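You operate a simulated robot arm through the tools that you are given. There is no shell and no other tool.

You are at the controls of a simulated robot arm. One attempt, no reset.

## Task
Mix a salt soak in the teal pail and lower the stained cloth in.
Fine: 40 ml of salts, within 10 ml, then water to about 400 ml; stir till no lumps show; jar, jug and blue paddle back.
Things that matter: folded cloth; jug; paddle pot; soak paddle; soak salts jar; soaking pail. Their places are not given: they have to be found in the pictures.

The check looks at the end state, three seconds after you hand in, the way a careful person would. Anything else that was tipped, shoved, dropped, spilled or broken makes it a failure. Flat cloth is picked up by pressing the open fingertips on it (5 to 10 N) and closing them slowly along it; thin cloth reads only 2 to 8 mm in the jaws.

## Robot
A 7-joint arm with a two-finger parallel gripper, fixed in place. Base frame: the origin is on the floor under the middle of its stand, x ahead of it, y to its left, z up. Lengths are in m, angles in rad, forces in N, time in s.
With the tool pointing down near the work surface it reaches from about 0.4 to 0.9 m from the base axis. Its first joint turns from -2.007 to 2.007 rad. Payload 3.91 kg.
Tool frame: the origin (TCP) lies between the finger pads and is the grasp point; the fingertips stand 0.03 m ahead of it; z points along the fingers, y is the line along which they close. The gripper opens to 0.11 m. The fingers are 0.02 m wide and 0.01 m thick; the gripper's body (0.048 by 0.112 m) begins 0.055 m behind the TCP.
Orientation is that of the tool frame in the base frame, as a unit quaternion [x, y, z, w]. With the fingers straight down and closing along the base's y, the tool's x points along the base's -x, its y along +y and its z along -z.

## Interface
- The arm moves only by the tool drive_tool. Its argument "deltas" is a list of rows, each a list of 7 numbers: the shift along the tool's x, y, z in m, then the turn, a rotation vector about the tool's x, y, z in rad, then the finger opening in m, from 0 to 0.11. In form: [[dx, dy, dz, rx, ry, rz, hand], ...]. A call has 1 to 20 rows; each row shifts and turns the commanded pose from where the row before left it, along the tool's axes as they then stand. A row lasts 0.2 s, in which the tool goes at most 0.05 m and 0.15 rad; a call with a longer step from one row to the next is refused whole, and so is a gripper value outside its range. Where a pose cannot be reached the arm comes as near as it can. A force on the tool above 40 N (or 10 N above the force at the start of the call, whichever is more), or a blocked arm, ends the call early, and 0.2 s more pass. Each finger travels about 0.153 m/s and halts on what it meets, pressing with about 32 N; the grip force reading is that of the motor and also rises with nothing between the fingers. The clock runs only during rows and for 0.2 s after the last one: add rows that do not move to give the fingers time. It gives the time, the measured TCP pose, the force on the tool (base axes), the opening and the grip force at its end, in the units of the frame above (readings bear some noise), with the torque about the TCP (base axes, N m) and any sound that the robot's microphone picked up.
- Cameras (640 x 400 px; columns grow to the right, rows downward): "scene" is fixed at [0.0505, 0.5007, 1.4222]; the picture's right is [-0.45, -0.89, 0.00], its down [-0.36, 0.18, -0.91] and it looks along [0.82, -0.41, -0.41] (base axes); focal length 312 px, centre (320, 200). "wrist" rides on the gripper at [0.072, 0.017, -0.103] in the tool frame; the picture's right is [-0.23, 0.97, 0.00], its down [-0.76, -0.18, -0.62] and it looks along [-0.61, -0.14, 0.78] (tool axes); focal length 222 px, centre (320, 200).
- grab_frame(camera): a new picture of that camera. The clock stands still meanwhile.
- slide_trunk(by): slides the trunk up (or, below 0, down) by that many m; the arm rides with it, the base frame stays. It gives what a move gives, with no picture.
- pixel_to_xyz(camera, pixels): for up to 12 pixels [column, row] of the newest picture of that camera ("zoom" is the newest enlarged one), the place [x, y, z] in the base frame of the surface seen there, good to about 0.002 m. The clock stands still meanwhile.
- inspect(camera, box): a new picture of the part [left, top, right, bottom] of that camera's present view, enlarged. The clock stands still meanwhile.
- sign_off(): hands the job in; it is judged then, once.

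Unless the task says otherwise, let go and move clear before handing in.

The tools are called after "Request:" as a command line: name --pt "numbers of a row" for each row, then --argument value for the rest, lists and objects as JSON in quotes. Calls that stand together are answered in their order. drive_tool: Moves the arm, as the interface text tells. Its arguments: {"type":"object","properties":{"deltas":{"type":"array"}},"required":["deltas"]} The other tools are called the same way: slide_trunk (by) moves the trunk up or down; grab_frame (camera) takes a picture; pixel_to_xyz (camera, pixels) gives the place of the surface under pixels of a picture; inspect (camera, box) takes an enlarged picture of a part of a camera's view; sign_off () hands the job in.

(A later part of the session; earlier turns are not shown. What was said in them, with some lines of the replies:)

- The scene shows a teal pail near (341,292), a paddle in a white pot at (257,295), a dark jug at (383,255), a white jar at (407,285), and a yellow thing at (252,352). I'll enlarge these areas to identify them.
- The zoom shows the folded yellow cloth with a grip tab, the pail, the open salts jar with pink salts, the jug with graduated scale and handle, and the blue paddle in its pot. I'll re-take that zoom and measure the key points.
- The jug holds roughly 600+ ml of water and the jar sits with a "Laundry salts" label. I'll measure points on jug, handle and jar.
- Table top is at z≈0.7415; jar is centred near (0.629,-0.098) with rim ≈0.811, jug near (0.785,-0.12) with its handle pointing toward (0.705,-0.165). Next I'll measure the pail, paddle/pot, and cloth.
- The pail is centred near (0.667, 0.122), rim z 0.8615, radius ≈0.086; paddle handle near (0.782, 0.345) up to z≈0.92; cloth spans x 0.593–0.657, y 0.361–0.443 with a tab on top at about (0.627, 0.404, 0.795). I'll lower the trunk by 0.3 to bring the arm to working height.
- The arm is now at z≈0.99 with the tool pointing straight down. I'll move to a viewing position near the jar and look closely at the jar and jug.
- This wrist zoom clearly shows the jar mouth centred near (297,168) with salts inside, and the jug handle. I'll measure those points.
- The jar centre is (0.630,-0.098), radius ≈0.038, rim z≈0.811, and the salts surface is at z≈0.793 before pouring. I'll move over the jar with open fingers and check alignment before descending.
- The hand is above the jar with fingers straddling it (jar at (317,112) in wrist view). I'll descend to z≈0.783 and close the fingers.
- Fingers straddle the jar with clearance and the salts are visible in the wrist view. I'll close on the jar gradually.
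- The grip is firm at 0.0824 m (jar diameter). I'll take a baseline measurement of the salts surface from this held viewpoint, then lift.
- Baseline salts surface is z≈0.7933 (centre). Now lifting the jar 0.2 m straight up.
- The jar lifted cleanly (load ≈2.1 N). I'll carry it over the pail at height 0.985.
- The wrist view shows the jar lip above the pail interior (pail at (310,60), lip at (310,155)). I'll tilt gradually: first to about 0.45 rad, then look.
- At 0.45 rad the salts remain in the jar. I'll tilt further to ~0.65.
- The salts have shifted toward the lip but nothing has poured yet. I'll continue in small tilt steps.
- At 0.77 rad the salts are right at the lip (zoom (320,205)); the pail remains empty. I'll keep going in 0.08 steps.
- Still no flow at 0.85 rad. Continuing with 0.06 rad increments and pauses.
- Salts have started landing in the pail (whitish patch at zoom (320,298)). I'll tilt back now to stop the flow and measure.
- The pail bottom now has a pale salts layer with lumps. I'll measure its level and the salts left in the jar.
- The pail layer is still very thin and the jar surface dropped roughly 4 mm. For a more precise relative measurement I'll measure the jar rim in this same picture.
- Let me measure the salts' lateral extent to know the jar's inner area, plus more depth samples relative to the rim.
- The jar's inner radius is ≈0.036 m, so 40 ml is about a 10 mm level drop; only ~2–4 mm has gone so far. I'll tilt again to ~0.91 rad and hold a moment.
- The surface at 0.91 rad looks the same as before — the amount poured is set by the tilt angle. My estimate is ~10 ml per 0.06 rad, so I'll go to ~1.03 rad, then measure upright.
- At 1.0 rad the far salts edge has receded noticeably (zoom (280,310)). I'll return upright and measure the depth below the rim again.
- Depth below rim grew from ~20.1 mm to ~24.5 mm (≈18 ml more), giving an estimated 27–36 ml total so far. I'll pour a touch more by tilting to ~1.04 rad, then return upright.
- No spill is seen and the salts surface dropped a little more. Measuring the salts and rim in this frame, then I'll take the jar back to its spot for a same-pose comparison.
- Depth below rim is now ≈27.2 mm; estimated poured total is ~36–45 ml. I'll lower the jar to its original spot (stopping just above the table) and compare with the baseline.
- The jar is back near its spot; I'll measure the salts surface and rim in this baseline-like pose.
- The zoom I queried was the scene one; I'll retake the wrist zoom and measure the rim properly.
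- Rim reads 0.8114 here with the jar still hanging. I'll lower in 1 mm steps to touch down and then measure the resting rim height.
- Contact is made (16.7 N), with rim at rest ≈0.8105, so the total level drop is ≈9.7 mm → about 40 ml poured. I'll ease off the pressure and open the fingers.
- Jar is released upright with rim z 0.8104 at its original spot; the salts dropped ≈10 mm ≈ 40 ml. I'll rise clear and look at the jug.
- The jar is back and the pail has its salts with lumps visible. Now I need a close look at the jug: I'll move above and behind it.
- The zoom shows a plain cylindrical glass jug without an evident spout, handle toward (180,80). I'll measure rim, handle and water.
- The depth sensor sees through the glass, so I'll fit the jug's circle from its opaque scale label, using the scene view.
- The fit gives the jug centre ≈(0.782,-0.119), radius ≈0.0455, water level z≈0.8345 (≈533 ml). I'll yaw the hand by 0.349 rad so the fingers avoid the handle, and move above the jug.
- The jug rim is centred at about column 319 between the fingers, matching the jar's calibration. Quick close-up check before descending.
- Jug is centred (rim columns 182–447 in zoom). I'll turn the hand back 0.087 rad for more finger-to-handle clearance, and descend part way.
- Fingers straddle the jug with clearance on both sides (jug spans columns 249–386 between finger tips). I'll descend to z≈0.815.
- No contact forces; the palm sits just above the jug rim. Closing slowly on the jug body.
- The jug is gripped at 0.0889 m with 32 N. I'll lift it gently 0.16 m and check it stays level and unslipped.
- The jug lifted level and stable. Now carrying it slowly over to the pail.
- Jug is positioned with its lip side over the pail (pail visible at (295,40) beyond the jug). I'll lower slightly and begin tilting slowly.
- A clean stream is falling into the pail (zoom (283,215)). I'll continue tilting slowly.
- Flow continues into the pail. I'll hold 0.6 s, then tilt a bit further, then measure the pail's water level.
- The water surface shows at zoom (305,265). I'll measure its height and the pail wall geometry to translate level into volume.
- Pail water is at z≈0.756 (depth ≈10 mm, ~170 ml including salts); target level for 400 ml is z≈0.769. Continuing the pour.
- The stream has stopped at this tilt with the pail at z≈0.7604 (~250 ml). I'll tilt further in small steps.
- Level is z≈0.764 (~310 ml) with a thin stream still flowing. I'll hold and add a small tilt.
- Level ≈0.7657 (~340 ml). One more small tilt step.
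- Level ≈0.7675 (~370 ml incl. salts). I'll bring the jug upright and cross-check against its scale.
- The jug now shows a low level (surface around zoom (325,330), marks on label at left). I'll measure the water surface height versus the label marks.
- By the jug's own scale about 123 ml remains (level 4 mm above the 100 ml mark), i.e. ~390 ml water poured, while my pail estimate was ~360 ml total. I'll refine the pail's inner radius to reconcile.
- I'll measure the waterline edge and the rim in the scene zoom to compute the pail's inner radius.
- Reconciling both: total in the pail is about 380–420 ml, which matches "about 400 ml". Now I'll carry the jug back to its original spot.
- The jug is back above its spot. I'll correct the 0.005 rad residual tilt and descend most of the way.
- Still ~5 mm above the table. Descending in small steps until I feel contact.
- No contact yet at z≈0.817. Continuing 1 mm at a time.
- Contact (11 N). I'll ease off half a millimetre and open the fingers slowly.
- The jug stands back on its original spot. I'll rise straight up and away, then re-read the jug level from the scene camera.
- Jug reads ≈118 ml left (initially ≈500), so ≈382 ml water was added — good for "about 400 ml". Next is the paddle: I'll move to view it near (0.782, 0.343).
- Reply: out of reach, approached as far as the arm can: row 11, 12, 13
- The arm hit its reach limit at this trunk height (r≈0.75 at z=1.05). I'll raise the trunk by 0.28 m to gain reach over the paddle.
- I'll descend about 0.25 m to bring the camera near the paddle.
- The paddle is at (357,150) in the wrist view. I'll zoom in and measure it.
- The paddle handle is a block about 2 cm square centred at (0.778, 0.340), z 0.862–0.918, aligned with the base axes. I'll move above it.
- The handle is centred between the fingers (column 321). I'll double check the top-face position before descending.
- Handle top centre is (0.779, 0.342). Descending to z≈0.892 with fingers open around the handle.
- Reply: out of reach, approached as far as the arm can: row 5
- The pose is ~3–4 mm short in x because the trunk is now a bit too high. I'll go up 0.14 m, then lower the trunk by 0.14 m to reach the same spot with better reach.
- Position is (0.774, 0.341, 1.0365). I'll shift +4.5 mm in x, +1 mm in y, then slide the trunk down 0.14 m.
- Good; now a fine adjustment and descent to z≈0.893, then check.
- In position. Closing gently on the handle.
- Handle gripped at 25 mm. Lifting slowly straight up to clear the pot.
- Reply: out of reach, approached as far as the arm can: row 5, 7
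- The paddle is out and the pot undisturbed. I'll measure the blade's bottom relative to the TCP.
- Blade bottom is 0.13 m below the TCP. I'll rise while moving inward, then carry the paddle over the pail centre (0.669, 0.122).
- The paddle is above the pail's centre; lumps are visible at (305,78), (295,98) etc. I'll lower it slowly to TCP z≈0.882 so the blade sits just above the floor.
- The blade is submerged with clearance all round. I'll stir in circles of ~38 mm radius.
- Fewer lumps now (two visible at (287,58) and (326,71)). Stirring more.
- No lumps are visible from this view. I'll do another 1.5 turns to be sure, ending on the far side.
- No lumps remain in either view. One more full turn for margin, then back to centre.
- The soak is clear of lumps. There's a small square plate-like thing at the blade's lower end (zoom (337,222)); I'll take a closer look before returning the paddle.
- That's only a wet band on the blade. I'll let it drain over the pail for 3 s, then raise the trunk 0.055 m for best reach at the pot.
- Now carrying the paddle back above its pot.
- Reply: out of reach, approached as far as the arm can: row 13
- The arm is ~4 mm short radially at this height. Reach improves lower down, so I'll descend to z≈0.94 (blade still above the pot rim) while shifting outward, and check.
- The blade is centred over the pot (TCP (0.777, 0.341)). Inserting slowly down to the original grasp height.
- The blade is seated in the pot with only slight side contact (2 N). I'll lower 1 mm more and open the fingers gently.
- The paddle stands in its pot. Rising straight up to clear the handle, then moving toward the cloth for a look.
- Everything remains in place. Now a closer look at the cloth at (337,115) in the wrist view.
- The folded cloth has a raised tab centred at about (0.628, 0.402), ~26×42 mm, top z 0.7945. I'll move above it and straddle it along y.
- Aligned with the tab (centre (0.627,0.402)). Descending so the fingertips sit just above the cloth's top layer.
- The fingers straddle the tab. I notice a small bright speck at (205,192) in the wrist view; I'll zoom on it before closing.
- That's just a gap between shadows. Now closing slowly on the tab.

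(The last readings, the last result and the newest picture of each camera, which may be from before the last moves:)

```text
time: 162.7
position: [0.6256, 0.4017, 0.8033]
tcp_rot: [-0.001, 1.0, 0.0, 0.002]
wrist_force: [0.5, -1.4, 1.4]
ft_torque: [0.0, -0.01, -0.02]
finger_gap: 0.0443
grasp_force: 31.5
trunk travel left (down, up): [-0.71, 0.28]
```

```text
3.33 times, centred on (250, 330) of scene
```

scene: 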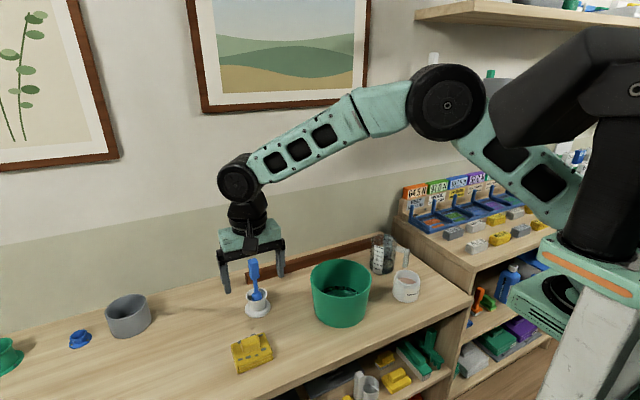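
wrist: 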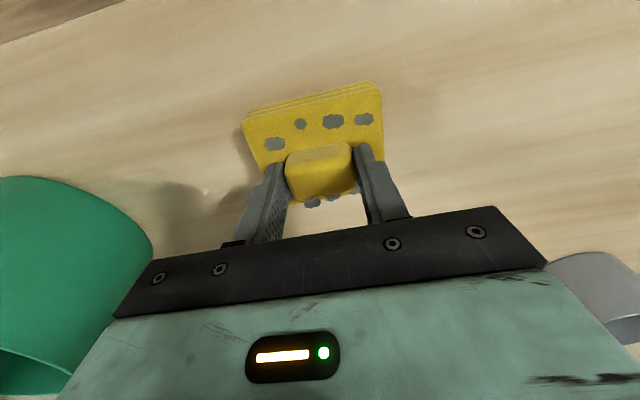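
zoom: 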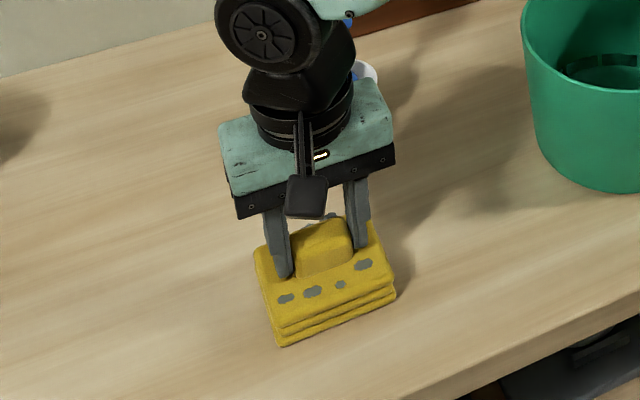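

The tab is held (opening 44 mm, 31.5 N). Lifting the cloth slowly.

Request:
drive_tool --pt "0 0 -0.004 0 0 0 0.02" --pt "0 0 -0.008 0 0 0 0.02" --pt "0 0 -0.012 0 0 0 0.02" --pt "0 0 -0.018 0 0 0 0.02" --pt "0 0 -0.02 0 0 0 0.02" --pt "0 0 -0.02 0 0 0 0.02" --pt "0 0 -0.02 0 0 0 0.02" --pt "0 0 -0.02 0 0 0 0.02" --pt "0 0 -0.02 0 0 0 0.02" --pt "0 0 -0.02 0 0 0 0.02" --pt "0 0 -0.01 0 0 0 0.02" --pt "0 0 0 0 0 0 0.02" --pt "0 0 0 0 0 0 0.02"

Request:
grab_frame --camera "wrist"

Request:
inspect --camera "scene" --box '[200, 220, 310, 370]'

```text
time: 165.5
position: [0.6252, 0.4001, 0.9752]
tcp_rot: [-0.001, 1.0, -0.001, 0.001]
wrist_force: [-0.1, 1.6, -2.0]
ft_torque: [0.0, -0.01, -0.02]
finger_gap: 0.0445
grasp_force: 32.0
trunk travel left (down, up): [-0.71, 0.28]
```

```text
taken
```

wrist: 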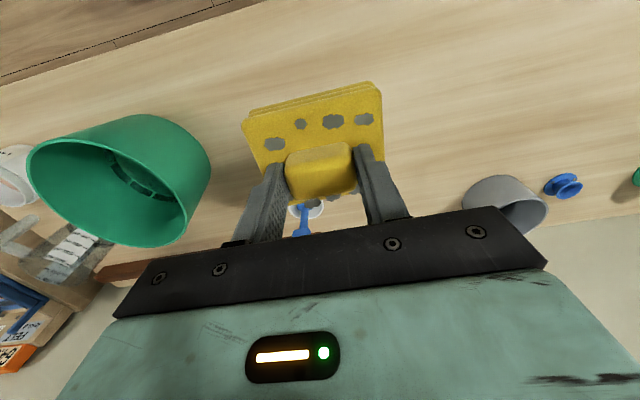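

```text
2.67 times, centred on (255, 295) of scene
```

zoom: 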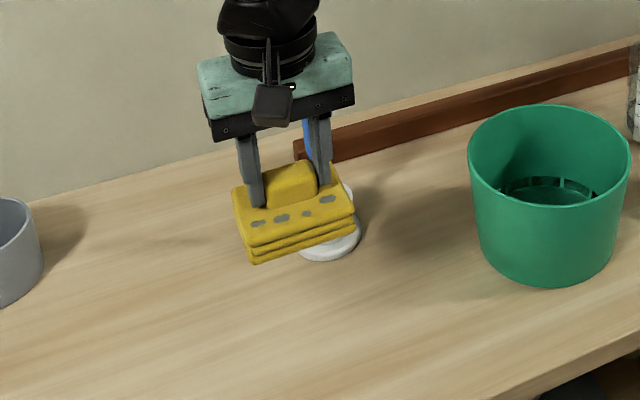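

The cloth is held level (bottom ≈0.913, above the pail rim). Carrying it over the pail centre.

Request:
drive_tool --pt "-0.002 -0.012 0 0 0 0 0.02" --pt "-0.004 -0.024 0 0 0 0 0.02" --pt "-0.004 -0.026 0 0 0 0 0.02" --pt "-0.004 -0.026 0 0 0 0 0.02" --pt "-0.004 -0.026 0 0 0 0 0.02" --pt "-0.004 -0.026 0 0 0 0 0.02" --pt "-0.004 -0.026 0 0 0 0 0.02" --pt "-0.004 -0.026 0 0 0 0 0.02" --pt "-0.004 -0.026 0 0 0 0 0.02" --pt "-0.004 -0.026 0 0 0 0 0.02" --pt "-0.003 -0.022 0 0 0 0 0.02" --pt "-0.002 -0.013 0 0 0 0 0.02" --pt "0 0 0 0 0 0 0.02" --pt "0 0 0 0 0 0 0.02"

Request:
grab_frame --camera "wrist"

Request:
inspect --camera "scene" --box '[270, 200, 400, 330]'

```text
time: 168.5
position: [0.6701, 0.1213, 0.9754]
tcp_rot: [-0.001, 1.0, -0.001, 0.001]
wrist_force: [-0.7, -0.9, -1.6]
ft_torque: [0.0, 0.01, 0.01]
finger_gap: 0.0444
grasp_force: 32.2
trunk travel left (down, up): [-0.71, 0.28]
```

```text
taken
```

wrist: 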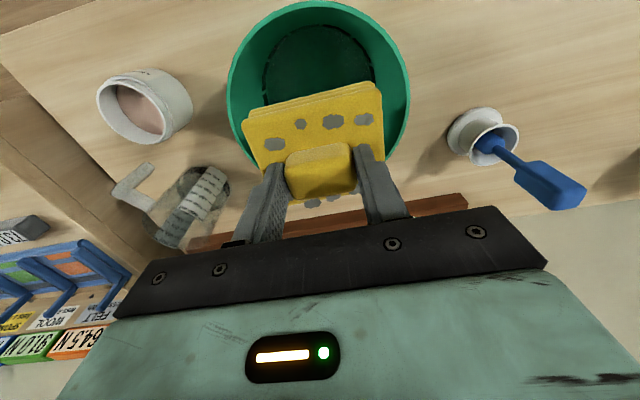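

```text
3.08 times, centred on (335, 265) of scene
```

zoom: 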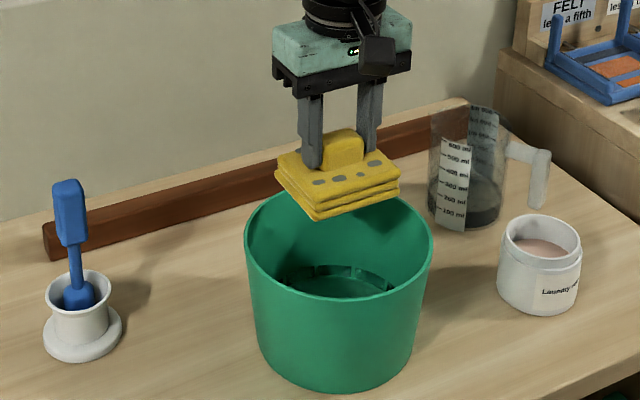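

Centred over the pail. Lowering the cloth slowly into the soak.

Request:
drive_tool --pt "0 0 0.008 0 0 0 0.02" --pt "0 0 0.014 0 0 0 0.02" --pt "0 0 0.016 0 0 0 0.02" --pt "0 0 0.016 0 0 0 0.02" --pt "0 0 0.016 0 0 0 0.02" --pt "0 0 0.016 0 0 0 0.02" --pt "0 0 0.014 0 0 0 0.02" --pt "0 0 0.012 0 0 0 0.02" --pt "0 0 0.01 0 0 0 0.02" --pt "0 0 0.01 0 0 0 0.02" --pt "0 0 0.008 0 0 0 0.02" --pt "0 0 0.008 0 0 0 0.02" --pt "0 0 0.006 0 0 0 0.02" --pt "0 0 0.004 0 0 0 0.02" --pt "0 0 0 0 0 0 0.02" --pt "0 0 0 0 0 0 0.02"

Request:
grab_frame --camera "wrist"

Request:
inspect --camera "scene" --box '[270, 200, 400, 330]'

```text
time: 171.9
position: [0.6695, 0.1224, 0.8174]
tcp_rot: [-0.001, 1.0, 0.0, 0.001]
wrist_force: [0.0, -0.6, -1.9]
ft_torque: [0.01, 0.01, 0.0]
finger_gap: 0.0443
grasp_force: 32.3
trunk travel left (down, up): [-0.71, 0.28]
```

```text
taken
```

wrist: 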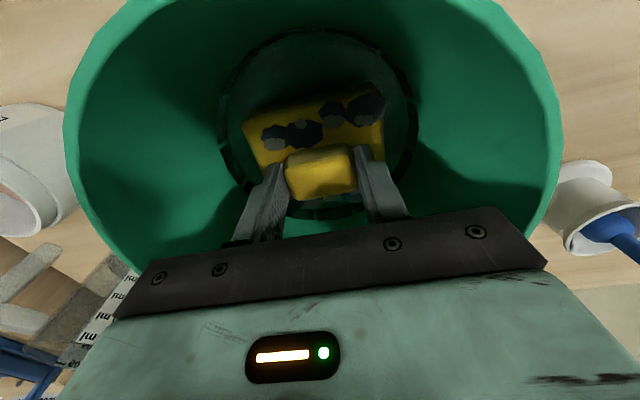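

```text
3.08 times, centred on (335, 265) of scene
```

zoom: 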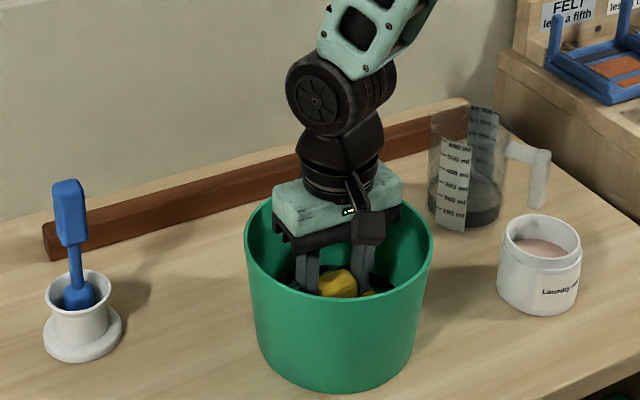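

The cloth is mostly in the soak. I'll lower a little more toward the pail floor, watching force.

Request:
drive_tool --pt "0 0 0.002 0 0 0 0.02" --pt "0 0 0.002 0 0 0 0.02" --pt "0 0 0.0015 0 0 0 0.02" --pt "0 0 0 0 0 0 0.02" --pt "0 0 0 0 0 0 0.02"

Request:
drive_tool --pt "0 0 0.0015 0 0 0 0.02" --pt "0 0 0 0 0 0 0.02" --pt "0 0 0 0 0 0 0.02"

```text
time: 173.1
position: [0.6697, 0.1215, 0.8122]
tcp_rot: [-0.001, 1.0, 0.0, 0.002]
wrist_force: [-0.6, -0.5, -2.0]
ft_torque: [0.01, 0.02, 0.01]
finger_gap: 0.0442
grasp_force: 32.1
trunk travel left (down, up): [-0.71, 0.28]
```

```text
time: 173.9
position: [0.669, 0.1229, 0.8103]
tcp_rot: [-0.001, 1.0, 0.001, 0.001]
wrist_force: [-0.1, -0.5, -1.4]
ft_torque: [-0.01, -0.02, -0.02]
finger_gap: 0.0444
grasp_force: 31.8
trunk travel left (down, up): [-0.71, 0.28]
```

Cloth bottom is within ~3 mm of the floor. Releasing by opening slowly inside the pail.

Request:
drive_tool --pt "0 0 0 0 0 0 0.04" --pt "0 0 0 0 0 0 0.046" --pt "0 0 0 0 0 0 0.05" --pt "0 0 0 0 0 0 0.056" --pt "0 0 0 0 0 0 0.064" --pt "0 0 0 0 0 0 0.072" --pt "0 0 0 0 0 0 0.072" --pt "0 0 0 0 0 0 0.072"

Request:
grab_frame --camera "wrist"

```text
time: 175.7
position: [0.6694, 0.1224, 0.8106]
tcp_rot: [0.0, 1.0, 0.0, 0.001]
wrist_force: [0.3, 0.4, 0.5]
ft_torque: [0.0, -0.01, 0.0]
finger_gap: 0.0723
grasp_force: 0.0
trunk travel left (down, up): [-0.71, 0.28]
```

```text
taken
```

wrist: 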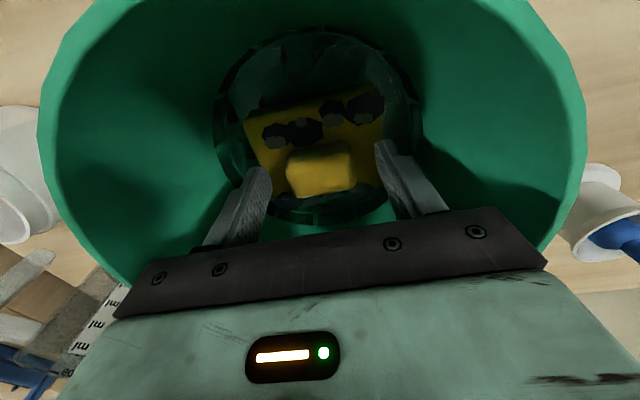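

The cloth is free of the fingers. Rising straight up out of the pail, pausing above it.

Request:
drive_tool --pt "0 0 -0.006 0 0 0 0.072" --pt "0 0 -0.012 0 0 0 0.072" --pt "0 0 -0.016 0 0 0 0.072" --pt "0 0 -0.02 0 0 0 0.072" --pt "0 0 -0.022 0 0 0 0.072" --pt "0 0 -0.022 0 0 0 0.072" --pt "0 0 -0.022 0 0 0 0.072" --pt "0 0 -0.022 0 0 0 0.072" --pt "0 0 -0.022 0 0 0 0.072" --pt "0 0 -0.022 0 0 0 0.072" --pt "0 0 -0.02 0 0 0 0.072" --pt "0 0 0 0 0 0 0.072" --pt "0 0 0 0 0 0 0.072" --pt "0 0 0 0 0 0 0.072" --pt "0 0 0 0 0 0 0.072"

Request:
grab_frame --camera "wrist"

Request:
inspect --camera "scene" --box '[270, 200, 400, 330]'

Request:
grab_frame --camera "scene"

```text
time: 178.9
position: [0.6662, 0.1236, 1.0146]
tcp_rot: [0.0, 1.0, 0.0, 0.001]
wrist_force: [0.6, -0.1, 1.0]
ft_torque: [0.02, 0.01, -0.01]
finger_gap: 0.0721
grasp_force: 0.1
trunk travel left (down, up): [-0.71, 0.28]
```

```text
taken
```

wrist: 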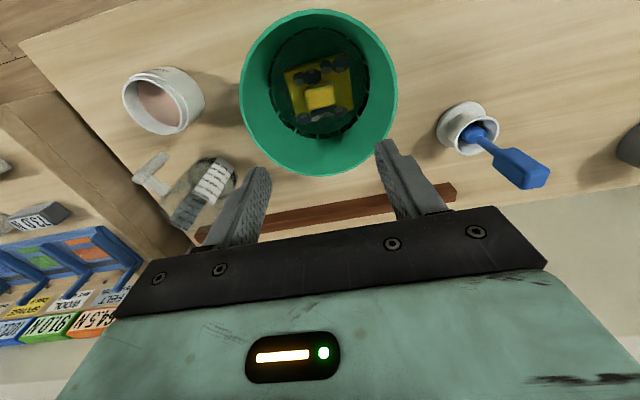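

```text
3.08 times, centred on (335, 265) of scene
```

zoom: 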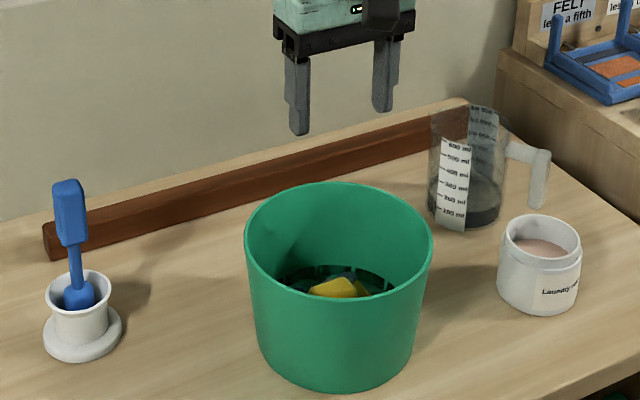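

```text
taken
```

scene: 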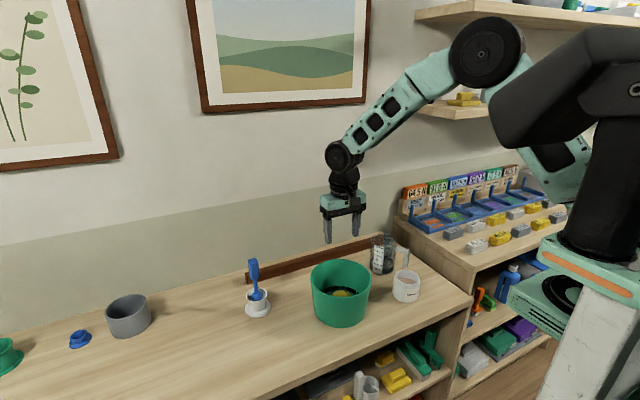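

The cloth sits in the pail, released. I'll zoom in to check that it's settled, the water level, and that there's nothing spilled.

Request:
inspect --camera "wrist" --box '[230, 5, 410, 185]'

Request:
pixel_to_xyz --camera "zoom" --pixels '[[318, 210], [300, 215], [335, 205], [260, 170], [370, 170], [290, 250], [350, 245], [230, 200], [420, 190], [250, 300], [330, 320], [310, 120]]'

Request:
inspect --camera "scene" --box '[300, 245, 385, 330]'

```text
2.22 times, centred on (320, 95) of wrist
```

zoom: 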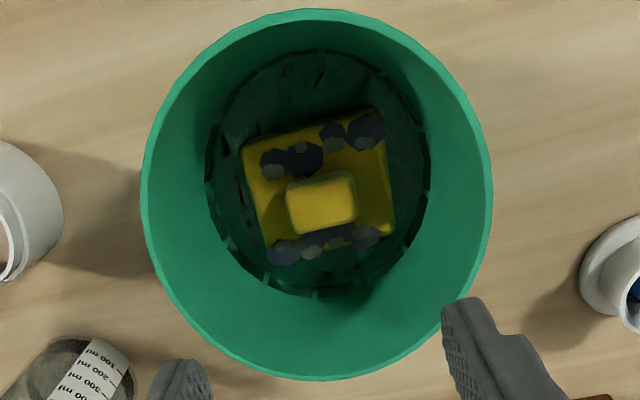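

```text
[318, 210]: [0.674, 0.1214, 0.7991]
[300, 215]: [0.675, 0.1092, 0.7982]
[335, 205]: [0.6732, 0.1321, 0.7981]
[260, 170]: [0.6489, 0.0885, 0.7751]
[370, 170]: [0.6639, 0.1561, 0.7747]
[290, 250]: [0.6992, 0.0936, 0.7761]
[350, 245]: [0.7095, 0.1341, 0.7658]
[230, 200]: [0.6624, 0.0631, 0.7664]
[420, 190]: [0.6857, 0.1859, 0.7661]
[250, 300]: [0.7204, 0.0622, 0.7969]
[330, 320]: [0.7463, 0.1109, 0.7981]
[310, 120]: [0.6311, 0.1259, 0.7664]
```

```text
4.71 times, centred on (342, 288) of scene
```

zoom: 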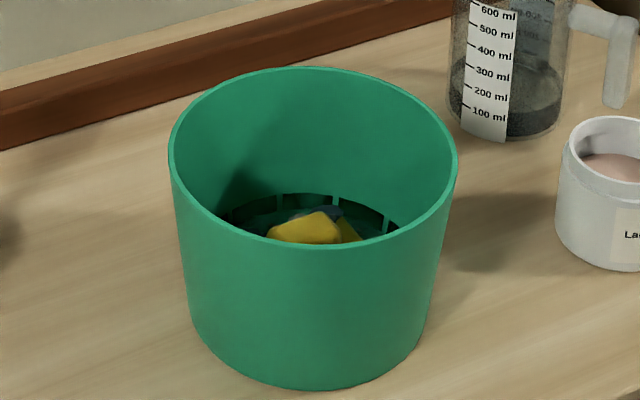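

The cloth rests on the pail floor in the soak (tab top z 0.799, water z 0.766), with jar, jug and paddle standing in place and the table dry. I'll retreat the arm clear and take a last look.

Request:
drive_tool --pt "0 0 -0.03 0 0 0 0.08" --pt "0 0 -0.03 0 0 0 0.08" --pt "0.01 0 -0.03 0 0 0 0.08" --pt "0.02 0 -0.03 0 0 0 0.08" --pt "0.03 0 -0.02 0 0 0 0.08" --pt "0.03 0 0 0 0 0 0.08" --pt "0.03 0 0 0 0 0 0.08" --pt "0.03 0 0 0 0 0 0.08" --pt "0.03 0 0 0 0 0 0.08" --pt "0.02 0 0 0 0 0 0.08" --pt "0 0 0 0 0 0 0.08" --pt "0 0 0 0 0 0 0.08"

Request:
inspect --camera "scene" --box '[220, 220, 440, 380]'

Request:
grab_frame --camera "wrist"

```text
time: 181.5
position: [0.4684, 0.1222, 1.1562]
tcp_rot: [0.0, 1.0, 0.0, 0.001]
wrist_force: [-0.1, 0.0, 0.2]
ft_torque: [0.03, 0.01, -0.01]
finger_gap: 0.0799
grasp_force: 0.0
trunk travel left (down, up): [-0.71, 0.28]
```

```text
2.50 times, centred on (330, 300) of scene
```

zoom: 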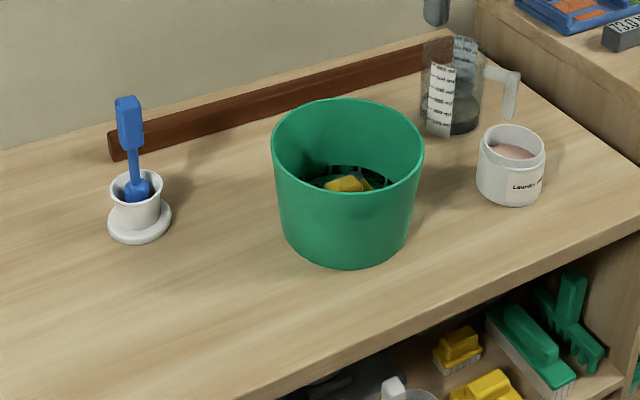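

```text
taken
```

wrist: 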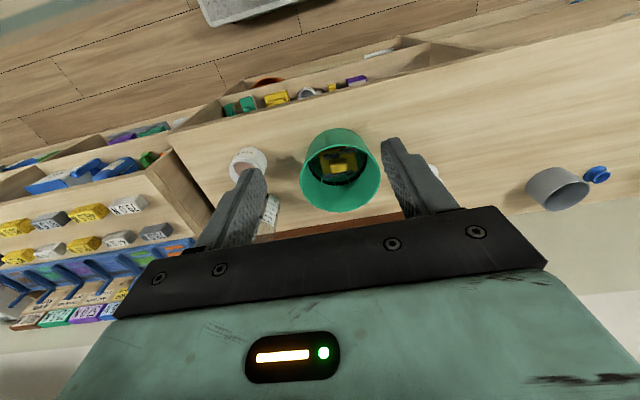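

The final scene shows the cloth in the pail, with the paddle in its pot, the jug and the jar at their original places. The table is dry and the arm is clear, so I'm handing the job in.

Request:
sign_off

```text
The job is handed in.
```

The soak is mixed and the cloth is lying in it on the pail floor. I handed the job in; the result of the check has not come back.

- **Salts:** about 40 ml by my level measurement in the jar. The uncertainty is a few ml, so it should be inside the 10 ml limit.
- **Water:** I estimate a total of about 380–420 ml. The jug's scale fell from about 500 ml to 118 ml, so about 382 ml of water went in. The pail's own level suggested a little less, about 375 ml in all.
- **Stirring:** no lumps showed in either camera view after about 5½ turns with the paddle.
- **Cloth:** it rests flat on the pail floor. The water covers about two thirds of the folded stack, so the top layer and the raised tab stand above it.
- **Put back:** the jar, jug and blue paddle are where they started; the jar may be about 3 mm off. I saw no spills, and the arm is clear of the table.
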